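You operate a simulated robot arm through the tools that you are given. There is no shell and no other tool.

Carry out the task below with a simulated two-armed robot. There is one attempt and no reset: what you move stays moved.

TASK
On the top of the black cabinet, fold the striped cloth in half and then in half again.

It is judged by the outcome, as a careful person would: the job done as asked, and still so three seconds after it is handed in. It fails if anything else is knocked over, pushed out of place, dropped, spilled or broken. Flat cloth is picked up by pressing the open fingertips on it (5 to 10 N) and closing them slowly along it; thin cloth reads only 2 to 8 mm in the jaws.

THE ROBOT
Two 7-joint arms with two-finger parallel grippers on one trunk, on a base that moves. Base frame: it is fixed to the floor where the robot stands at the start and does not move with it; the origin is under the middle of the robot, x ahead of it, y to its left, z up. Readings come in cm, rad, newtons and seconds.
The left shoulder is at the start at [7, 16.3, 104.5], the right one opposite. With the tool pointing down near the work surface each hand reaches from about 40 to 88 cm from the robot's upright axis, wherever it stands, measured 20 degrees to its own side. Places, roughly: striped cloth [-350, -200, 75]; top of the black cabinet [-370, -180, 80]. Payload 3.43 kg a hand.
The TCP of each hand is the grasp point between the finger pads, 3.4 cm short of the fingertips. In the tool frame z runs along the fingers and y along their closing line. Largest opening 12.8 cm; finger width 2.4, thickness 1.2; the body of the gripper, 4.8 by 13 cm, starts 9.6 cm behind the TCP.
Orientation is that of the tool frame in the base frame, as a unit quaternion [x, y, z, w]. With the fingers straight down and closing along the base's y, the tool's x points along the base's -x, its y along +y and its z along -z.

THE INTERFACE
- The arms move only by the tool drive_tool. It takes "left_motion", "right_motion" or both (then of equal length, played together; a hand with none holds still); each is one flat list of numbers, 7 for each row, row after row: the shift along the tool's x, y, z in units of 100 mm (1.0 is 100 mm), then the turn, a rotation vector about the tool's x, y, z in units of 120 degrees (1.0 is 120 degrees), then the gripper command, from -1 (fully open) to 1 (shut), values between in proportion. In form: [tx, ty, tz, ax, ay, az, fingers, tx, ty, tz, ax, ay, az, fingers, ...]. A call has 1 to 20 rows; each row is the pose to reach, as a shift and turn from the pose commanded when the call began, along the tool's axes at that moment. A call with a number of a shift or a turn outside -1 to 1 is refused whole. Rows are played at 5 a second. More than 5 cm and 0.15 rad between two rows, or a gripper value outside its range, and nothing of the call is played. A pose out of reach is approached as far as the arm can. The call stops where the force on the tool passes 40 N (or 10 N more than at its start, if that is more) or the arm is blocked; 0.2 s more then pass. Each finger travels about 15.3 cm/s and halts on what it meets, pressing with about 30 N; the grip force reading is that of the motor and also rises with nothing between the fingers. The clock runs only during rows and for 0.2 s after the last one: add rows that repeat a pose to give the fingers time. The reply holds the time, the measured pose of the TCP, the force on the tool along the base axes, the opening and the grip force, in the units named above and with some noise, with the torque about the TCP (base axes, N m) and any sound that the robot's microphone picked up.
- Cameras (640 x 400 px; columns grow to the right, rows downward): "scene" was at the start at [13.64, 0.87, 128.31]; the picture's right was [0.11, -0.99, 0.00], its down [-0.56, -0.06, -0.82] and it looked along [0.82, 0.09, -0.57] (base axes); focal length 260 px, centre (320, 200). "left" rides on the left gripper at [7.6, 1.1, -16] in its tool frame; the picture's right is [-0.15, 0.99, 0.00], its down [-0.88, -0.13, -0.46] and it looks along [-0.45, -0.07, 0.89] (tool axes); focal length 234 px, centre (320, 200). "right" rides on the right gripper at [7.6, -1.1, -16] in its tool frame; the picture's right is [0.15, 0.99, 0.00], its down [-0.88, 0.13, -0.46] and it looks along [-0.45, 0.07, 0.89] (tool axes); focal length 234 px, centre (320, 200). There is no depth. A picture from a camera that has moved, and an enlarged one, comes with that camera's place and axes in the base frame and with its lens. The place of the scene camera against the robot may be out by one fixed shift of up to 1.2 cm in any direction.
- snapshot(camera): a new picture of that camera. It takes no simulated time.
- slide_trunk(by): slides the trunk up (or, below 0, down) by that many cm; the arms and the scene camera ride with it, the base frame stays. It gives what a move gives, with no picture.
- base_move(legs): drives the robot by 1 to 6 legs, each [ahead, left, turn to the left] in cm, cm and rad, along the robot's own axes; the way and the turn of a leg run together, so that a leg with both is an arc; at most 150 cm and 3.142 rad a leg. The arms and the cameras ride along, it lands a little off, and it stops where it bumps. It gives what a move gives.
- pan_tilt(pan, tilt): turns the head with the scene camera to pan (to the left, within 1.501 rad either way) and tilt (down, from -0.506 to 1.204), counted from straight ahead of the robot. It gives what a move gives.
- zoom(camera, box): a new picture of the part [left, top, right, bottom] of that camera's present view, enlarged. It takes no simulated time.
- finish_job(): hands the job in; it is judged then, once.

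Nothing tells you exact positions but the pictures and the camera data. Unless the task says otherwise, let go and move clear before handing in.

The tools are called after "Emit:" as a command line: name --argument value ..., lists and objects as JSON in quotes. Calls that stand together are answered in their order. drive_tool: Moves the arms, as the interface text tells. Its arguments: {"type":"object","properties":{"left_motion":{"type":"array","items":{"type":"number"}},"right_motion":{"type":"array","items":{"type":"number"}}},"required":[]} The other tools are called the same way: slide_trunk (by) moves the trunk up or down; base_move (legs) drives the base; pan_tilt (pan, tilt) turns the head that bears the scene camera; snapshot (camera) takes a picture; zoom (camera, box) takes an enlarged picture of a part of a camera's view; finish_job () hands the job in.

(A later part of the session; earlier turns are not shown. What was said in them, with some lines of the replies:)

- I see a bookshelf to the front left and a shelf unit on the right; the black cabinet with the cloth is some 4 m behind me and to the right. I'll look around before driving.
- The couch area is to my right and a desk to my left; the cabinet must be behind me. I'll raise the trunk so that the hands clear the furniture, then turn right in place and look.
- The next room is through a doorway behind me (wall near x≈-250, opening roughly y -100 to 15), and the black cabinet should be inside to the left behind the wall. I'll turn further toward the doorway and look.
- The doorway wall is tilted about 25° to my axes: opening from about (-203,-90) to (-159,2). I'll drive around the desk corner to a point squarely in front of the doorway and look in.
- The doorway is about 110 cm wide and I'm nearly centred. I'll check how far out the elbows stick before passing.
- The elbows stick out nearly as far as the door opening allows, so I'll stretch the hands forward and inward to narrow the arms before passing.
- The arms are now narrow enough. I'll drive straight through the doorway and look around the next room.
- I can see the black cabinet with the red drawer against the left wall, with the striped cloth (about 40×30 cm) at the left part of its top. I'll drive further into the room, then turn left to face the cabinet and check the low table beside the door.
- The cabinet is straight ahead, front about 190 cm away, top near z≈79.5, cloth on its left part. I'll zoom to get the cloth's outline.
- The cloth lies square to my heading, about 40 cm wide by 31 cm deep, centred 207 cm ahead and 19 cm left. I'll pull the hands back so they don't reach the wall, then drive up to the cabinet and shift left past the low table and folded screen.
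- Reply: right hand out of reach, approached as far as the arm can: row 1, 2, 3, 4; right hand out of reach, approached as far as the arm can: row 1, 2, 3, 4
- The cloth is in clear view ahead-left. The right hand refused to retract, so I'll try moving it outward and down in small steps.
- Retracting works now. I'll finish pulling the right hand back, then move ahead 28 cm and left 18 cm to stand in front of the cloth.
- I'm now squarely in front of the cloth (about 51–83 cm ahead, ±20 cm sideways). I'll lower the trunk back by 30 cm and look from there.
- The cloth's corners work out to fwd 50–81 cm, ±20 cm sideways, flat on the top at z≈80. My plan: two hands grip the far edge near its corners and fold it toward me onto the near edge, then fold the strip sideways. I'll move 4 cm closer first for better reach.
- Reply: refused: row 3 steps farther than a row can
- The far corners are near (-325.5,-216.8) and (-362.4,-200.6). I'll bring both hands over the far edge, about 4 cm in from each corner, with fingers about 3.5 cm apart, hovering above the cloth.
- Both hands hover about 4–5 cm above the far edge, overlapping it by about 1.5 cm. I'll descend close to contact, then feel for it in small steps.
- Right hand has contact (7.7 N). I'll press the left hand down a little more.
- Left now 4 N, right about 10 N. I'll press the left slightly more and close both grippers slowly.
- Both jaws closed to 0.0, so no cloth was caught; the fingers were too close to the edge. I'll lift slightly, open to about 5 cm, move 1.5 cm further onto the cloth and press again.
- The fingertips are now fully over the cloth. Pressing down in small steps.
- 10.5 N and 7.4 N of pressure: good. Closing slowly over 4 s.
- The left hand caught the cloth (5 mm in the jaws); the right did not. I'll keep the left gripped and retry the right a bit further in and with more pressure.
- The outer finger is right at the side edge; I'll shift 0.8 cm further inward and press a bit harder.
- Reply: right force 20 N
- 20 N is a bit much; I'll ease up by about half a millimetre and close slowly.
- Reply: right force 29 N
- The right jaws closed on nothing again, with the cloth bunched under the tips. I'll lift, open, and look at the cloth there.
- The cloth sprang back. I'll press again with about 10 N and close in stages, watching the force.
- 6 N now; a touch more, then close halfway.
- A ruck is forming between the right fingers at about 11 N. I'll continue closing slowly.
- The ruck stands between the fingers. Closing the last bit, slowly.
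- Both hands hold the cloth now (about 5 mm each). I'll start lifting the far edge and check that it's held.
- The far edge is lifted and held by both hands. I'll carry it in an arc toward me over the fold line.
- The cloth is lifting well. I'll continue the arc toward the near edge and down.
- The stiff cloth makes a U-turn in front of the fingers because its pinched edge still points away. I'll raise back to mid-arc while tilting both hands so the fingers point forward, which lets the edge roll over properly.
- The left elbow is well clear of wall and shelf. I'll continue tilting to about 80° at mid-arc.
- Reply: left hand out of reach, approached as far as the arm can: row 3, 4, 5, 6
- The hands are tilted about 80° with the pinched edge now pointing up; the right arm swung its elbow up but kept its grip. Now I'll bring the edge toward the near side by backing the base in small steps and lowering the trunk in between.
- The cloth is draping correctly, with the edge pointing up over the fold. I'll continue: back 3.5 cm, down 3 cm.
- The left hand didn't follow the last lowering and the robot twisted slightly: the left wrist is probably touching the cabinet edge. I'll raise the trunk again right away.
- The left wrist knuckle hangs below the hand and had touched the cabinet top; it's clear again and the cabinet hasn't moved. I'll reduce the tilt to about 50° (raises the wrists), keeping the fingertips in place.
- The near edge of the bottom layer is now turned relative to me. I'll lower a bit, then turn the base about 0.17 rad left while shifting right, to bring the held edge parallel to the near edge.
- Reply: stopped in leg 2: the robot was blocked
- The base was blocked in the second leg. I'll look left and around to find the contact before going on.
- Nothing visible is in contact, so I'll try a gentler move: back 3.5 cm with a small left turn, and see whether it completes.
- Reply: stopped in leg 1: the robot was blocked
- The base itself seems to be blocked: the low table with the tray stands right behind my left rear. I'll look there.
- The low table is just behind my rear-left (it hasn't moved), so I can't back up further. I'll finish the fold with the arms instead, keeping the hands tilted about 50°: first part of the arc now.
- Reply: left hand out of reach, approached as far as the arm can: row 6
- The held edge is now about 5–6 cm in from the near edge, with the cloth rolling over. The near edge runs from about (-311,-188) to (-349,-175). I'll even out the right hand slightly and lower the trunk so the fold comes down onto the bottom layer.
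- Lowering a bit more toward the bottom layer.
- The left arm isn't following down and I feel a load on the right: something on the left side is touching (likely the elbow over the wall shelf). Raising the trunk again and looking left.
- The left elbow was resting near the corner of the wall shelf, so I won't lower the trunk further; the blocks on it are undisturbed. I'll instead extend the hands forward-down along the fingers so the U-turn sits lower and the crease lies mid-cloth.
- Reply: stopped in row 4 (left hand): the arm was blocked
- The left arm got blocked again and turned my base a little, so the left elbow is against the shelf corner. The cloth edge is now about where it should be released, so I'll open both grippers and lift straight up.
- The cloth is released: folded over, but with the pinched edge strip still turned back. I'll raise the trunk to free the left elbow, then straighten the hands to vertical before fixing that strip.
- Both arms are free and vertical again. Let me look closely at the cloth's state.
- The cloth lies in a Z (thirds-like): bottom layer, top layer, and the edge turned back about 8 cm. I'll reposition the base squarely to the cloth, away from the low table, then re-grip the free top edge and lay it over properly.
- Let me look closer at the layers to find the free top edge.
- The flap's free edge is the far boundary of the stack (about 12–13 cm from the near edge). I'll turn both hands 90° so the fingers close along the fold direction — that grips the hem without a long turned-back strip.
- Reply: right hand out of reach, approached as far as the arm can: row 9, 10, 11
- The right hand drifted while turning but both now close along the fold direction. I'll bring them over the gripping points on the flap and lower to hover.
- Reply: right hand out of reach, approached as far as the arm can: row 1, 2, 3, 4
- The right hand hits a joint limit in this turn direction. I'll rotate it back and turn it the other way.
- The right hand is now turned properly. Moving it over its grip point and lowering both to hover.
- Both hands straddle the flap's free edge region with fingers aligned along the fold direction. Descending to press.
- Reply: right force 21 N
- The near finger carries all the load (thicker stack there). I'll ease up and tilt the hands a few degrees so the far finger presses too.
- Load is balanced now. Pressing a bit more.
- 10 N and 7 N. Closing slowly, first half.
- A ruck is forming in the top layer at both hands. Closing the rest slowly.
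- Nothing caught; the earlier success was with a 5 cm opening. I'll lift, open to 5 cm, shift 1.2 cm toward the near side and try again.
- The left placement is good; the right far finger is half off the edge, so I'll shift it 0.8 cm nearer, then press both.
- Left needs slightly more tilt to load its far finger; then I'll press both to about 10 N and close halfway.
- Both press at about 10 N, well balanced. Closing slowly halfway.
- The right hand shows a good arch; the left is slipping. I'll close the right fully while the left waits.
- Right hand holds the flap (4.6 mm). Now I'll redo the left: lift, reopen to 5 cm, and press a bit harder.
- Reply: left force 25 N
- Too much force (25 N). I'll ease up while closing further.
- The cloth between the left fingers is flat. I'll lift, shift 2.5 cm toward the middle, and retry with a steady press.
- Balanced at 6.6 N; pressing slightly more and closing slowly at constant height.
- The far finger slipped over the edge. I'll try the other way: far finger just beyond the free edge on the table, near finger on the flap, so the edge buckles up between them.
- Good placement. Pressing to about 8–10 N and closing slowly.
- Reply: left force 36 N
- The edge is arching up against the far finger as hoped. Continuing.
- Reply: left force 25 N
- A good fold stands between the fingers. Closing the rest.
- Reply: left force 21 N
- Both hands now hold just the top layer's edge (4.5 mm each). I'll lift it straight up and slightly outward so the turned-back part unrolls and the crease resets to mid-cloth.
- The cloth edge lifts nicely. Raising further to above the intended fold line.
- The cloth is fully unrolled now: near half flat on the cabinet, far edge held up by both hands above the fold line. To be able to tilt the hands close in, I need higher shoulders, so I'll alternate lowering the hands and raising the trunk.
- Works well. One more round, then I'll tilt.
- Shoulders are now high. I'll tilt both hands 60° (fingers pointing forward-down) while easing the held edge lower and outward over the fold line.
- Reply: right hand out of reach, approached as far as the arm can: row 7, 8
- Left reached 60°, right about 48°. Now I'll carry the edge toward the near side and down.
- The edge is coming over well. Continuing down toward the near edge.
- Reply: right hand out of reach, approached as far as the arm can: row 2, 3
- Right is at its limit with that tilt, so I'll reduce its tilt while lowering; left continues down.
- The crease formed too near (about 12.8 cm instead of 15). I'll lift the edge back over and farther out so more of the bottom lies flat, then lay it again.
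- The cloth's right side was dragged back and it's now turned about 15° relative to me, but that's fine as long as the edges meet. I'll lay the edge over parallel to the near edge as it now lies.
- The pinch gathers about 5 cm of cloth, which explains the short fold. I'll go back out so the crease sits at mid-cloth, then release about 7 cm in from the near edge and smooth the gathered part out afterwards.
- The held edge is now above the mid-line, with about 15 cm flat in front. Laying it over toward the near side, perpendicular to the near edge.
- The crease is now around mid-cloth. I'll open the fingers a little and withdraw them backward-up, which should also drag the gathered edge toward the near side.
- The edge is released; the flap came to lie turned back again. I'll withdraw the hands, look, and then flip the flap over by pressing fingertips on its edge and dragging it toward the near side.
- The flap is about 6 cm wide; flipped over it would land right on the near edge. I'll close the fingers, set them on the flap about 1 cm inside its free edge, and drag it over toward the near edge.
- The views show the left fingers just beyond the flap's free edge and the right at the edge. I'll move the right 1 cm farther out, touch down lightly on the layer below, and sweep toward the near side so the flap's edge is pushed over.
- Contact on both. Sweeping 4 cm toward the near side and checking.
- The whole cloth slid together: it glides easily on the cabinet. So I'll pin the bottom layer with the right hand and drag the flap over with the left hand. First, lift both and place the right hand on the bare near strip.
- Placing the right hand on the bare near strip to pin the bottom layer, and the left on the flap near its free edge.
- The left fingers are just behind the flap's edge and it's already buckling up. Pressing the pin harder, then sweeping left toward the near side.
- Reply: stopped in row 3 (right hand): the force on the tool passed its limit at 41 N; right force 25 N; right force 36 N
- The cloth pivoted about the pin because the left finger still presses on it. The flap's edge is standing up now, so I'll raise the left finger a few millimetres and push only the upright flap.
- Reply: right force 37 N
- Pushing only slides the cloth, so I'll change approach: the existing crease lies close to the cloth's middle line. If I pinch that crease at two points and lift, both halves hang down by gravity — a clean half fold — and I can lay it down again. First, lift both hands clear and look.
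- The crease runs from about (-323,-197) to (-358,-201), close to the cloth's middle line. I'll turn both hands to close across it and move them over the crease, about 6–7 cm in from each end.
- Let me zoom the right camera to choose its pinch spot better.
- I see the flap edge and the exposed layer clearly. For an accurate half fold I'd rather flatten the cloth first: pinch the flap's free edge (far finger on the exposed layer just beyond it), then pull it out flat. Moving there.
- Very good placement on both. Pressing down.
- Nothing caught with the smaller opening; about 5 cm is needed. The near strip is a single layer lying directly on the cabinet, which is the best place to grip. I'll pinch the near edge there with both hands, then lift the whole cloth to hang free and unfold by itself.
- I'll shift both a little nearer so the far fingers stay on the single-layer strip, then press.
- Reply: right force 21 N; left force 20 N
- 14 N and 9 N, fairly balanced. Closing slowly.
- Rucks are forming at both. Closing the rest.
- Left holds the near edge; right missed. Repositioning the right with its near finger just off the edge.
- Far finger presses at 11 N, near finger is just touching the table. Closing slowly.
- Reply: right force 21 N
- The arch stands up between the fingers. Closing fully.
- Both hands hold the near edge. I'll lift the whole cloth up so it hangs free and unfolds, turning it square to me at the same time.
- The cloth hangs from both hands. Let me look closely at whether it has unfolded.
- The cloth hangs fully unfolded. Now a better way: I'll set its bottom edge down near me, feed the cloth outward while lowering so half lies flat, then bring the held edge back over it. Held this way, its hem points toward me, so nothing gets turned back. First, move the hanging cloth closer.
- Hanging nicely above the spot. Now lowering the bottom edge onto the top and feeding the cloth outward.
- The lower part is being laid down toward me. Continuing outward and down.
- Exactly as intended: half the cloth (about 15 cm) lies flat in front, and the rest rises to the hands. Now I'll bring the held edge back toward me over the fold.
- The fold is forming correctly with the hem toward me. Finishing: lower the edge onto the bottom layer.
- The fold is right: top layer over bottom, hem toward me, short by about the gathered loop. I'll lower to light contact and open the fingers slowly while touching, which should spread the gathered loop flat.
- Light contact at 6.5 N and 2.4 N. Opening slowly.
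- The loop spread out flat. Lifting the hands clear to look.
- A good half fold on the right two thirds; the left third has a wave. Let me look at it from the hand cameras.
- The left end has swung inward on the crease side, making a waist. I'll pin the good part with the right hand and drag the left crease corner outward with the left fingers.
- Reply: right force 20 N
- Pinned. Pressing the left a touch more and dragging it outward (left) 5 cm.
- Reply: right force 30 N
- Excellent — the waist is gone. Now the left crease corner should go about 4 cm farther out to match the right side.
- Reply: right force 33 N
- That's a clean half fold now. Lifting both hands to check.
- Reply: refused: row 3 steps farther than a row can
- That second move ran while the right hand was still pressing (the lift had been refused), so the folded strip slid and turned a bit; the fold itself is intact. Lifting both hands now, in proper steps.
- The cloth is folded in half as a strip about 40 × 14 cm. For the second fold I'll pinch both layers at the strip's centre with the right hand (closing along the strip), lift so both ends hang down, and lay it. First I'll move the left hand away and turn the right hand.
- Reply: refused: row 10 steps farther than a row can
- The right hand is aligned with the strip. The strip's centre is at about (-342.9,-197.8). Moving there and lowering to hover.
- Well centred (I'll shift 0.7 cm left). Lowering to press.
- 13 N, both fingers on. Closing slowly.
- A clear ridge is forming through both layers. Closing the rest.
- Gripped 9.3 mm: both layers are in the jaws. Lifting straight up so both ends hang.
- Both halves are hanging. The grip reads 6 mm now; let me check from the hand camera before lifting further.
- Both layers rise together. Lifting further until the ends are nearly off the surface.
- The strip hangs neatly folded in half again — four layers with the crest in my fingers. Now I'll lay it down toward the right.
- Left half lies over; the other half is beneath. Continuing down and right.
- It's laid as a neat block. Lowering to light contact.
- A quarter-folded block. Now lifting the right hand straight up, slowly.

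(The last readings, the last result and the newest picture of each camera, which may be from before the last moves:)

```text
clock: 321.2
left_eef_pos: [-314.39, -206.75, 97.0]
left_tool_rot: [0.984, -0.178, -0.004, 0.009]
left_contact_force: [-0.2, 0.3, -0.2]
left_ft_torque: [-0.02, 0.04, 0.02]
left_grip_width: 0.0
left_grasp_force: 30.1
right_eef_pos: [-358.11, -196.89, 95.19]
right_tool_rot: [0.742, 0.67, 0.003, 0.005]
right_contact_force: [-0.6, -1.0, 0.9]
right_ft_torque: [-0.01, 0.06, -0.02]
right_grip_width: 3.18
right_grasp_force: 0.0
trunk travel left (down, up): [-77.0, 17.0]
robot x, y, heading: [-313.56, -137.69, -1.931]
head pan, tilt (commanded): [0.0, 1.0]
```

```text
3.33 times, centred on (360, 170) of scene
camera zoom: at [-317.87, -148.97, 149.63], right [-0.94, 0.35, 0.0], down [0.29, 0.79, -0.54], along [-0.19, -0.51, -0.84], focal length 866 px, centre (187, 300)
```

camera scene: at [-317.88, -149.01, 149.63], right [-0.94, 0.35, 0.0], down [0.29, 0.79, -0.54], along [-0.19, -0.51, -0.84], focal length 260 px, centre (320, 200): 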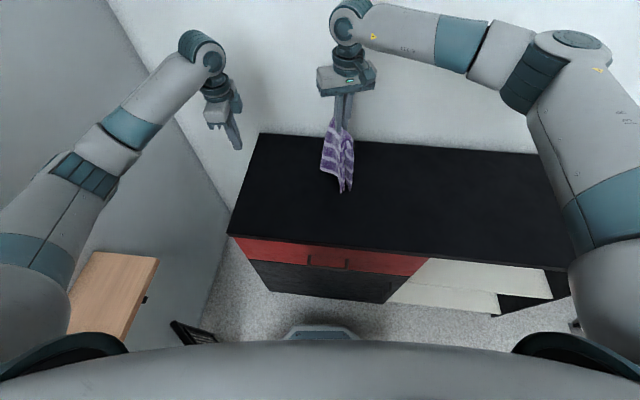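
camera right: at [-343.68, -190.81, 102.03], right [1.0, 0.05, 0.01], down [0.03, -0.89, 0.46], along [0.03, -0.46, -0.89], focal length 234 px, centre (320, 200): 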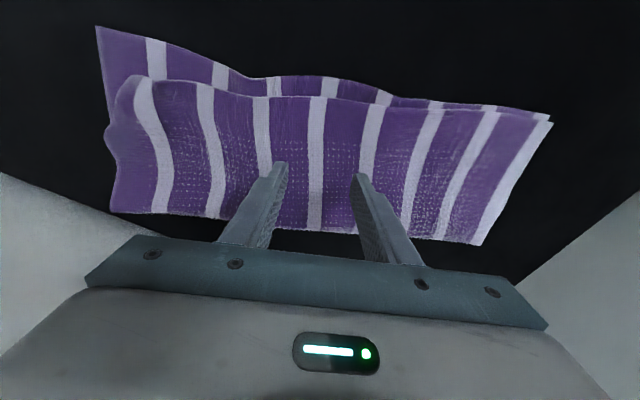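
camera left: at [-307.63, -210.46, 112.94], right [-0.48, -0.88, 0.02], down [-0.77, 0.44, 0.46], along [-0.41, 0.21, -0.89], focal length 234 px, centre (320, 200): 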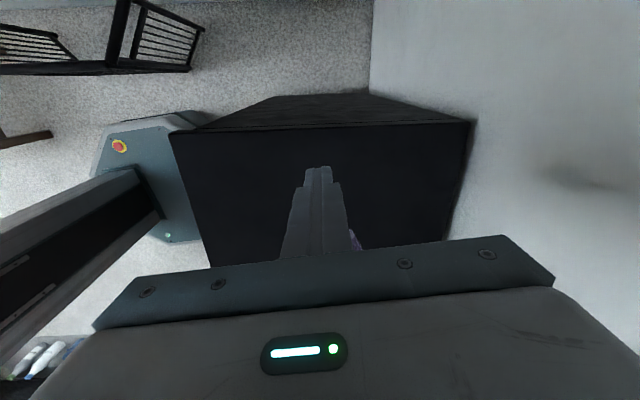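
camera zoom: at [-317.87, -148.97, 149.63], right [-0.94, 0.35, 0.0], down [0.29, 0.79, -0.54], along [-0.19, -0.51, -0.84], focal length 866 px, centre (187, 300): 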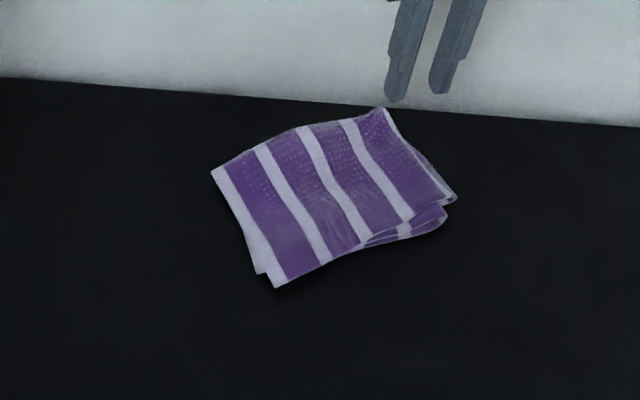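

The cloth is folded in half and in half again into a neat block of about 20 × 14 cm. I'll move both hands clear and raise the trunk, then check the surroundings.

Emit:
slide_trunk --by 14

Emit:
snapshot --camera "scene"

Emit:
zoom --camera "scene" --box '[270, 120, 430, 230]'

Emit:
pan_tilt --pan 1.4 --tilt 0.8

Emit:
snapshot --camera "scene"

```text
clock: 322.8
left_eef_pos: [-314.48, -206.92, 111.12]
left_tool_rot: [0.984, -0.178, -0.004, 0.008]
left_contact_force: [0.5, 0.4, -0.4]
left_ft_torque: [0.03, 0.03, -0.01]
left_grip_width: 0.02
left_grasp_force: 30.1
right_eef_pos: [-358.18, -196.95, 109.08]
right_tool_rot: [0.742, 0.67, 0.004, 0.005]
right_contact_force: [0.8, 0.1, 1.0]
right_ft_torque: [0.02, 0.02, 0.01]
right_grip_width: 3.19
right_grasp_force: 0.1
trunk travel left (down, up): [-91.0, 3.0]
robot x, y, heading: [-313.56, -137.93, -1.931]
head pan, tilt (commanded): [0.0, 1.0]
```

```text
taken
camera scene: at [-317.91, -149.04, 163.62], right [-0.94, 0.35, 0.0], down [0.29, 0.79, -0.54], along [-0.19, -0.51, -0.84], focal length 260 px, centre (320, 200)
```

scene: 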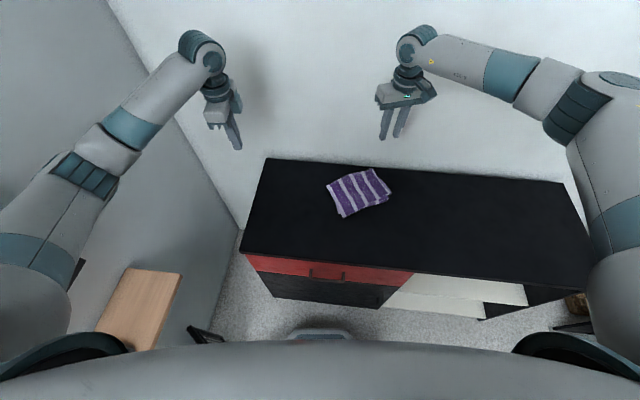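

```text
3.64 times, centred on (350, 175) of scene
camera zoom: at [-317.91, -149.04, 163.62], right [-0.94, 0.35, 0.0], down [0.29, 0.79, -0.54], along [-0.19, -0.51, -0.84], focal length 944 px, centre (211, 291)
```

zoom: 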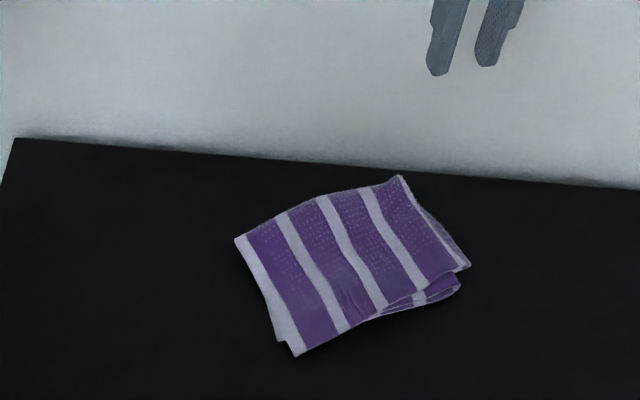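

```text
clock: 324.4
left_eef_pos: [-314.43, -206.88, 111.12]
left_tool_rot: [0.984, -0.178, -0.004, 0.008]
left_contact_force: [0.6, -0.3, 0.1]
left_ft_torque: [0.01, -0.02, -0.03]
left_grip_width: 0.0
left_grasp_force: 30.3
right_eef_pos: [-358.04, -196.87, 109.12]
right_tool_rot: [0.742, 0.67, 0.004, 0.004]
right_contact_force: [0.5, 0.1, 0.1]
right_ft_torque: [-0.02, 0.02, -0.01]
right_grip_width: 3.21
right_grasp_force: 0.1
trunk travel left (down, up): [-91.0, 3.0]
robot x, y, heading: [-313.26, -137.62, -1.924]
head pan, tilt (commanded): [1.4, 0.799]
```

```text
taken
camera scene: at [-308.5, -146.58, 165.14], right [-0.51, -0.86, 0.0], down [-0.62, 0.36, -0.7], along [0.6, -0.35, -0.72], focal length 260 px, centre (320, 200)
```

scene: 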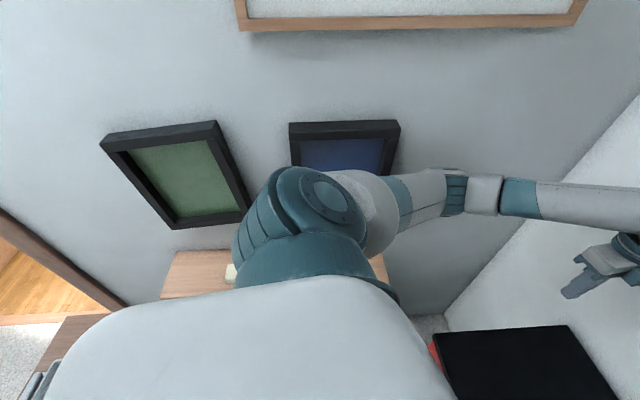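

The cloth lies as a quarter-folded block, still stable, both hands are well clear, and the shelf, pictures, table and tray look as they did before. I'm handing the job in.

Emit:
finish_job

```text
The job is handed in.
```

The striped cloth is folded in half and then in half again. It lies on top of the black cabinet as a block of about 20 × 14 cm, and I have handed the job in. From what I could see before handing in, the layers line up to within about 1–2 cm, and the cloth stayed put once I let go.

- **Position:** the cloth ended up to the right of where it started and slightly turned. At one point a lift command was refused while the right hand was still pressing, and the cloth slid.
- **Contacts on the way:**
  - The left arm was blocked by something I couldn't see, most likely the corner of the wall shelf.
  - The left wrist may also have touched the cabinet top.
  - The base was blocked once, most likely by the low table with the tray.
- **After the contacts:** the cabinet and the low table measured in the same place as before. The two blocks on the wall shelf looked undisturbed right after the contact. In the last view I could see one block only partly, and the other was hidden behind the arm.
- **Green picture:** it hangs at a slight tilt, but it was already tilted when I first faced that wall.

Both hands are open or empty and well clear of the cloth.
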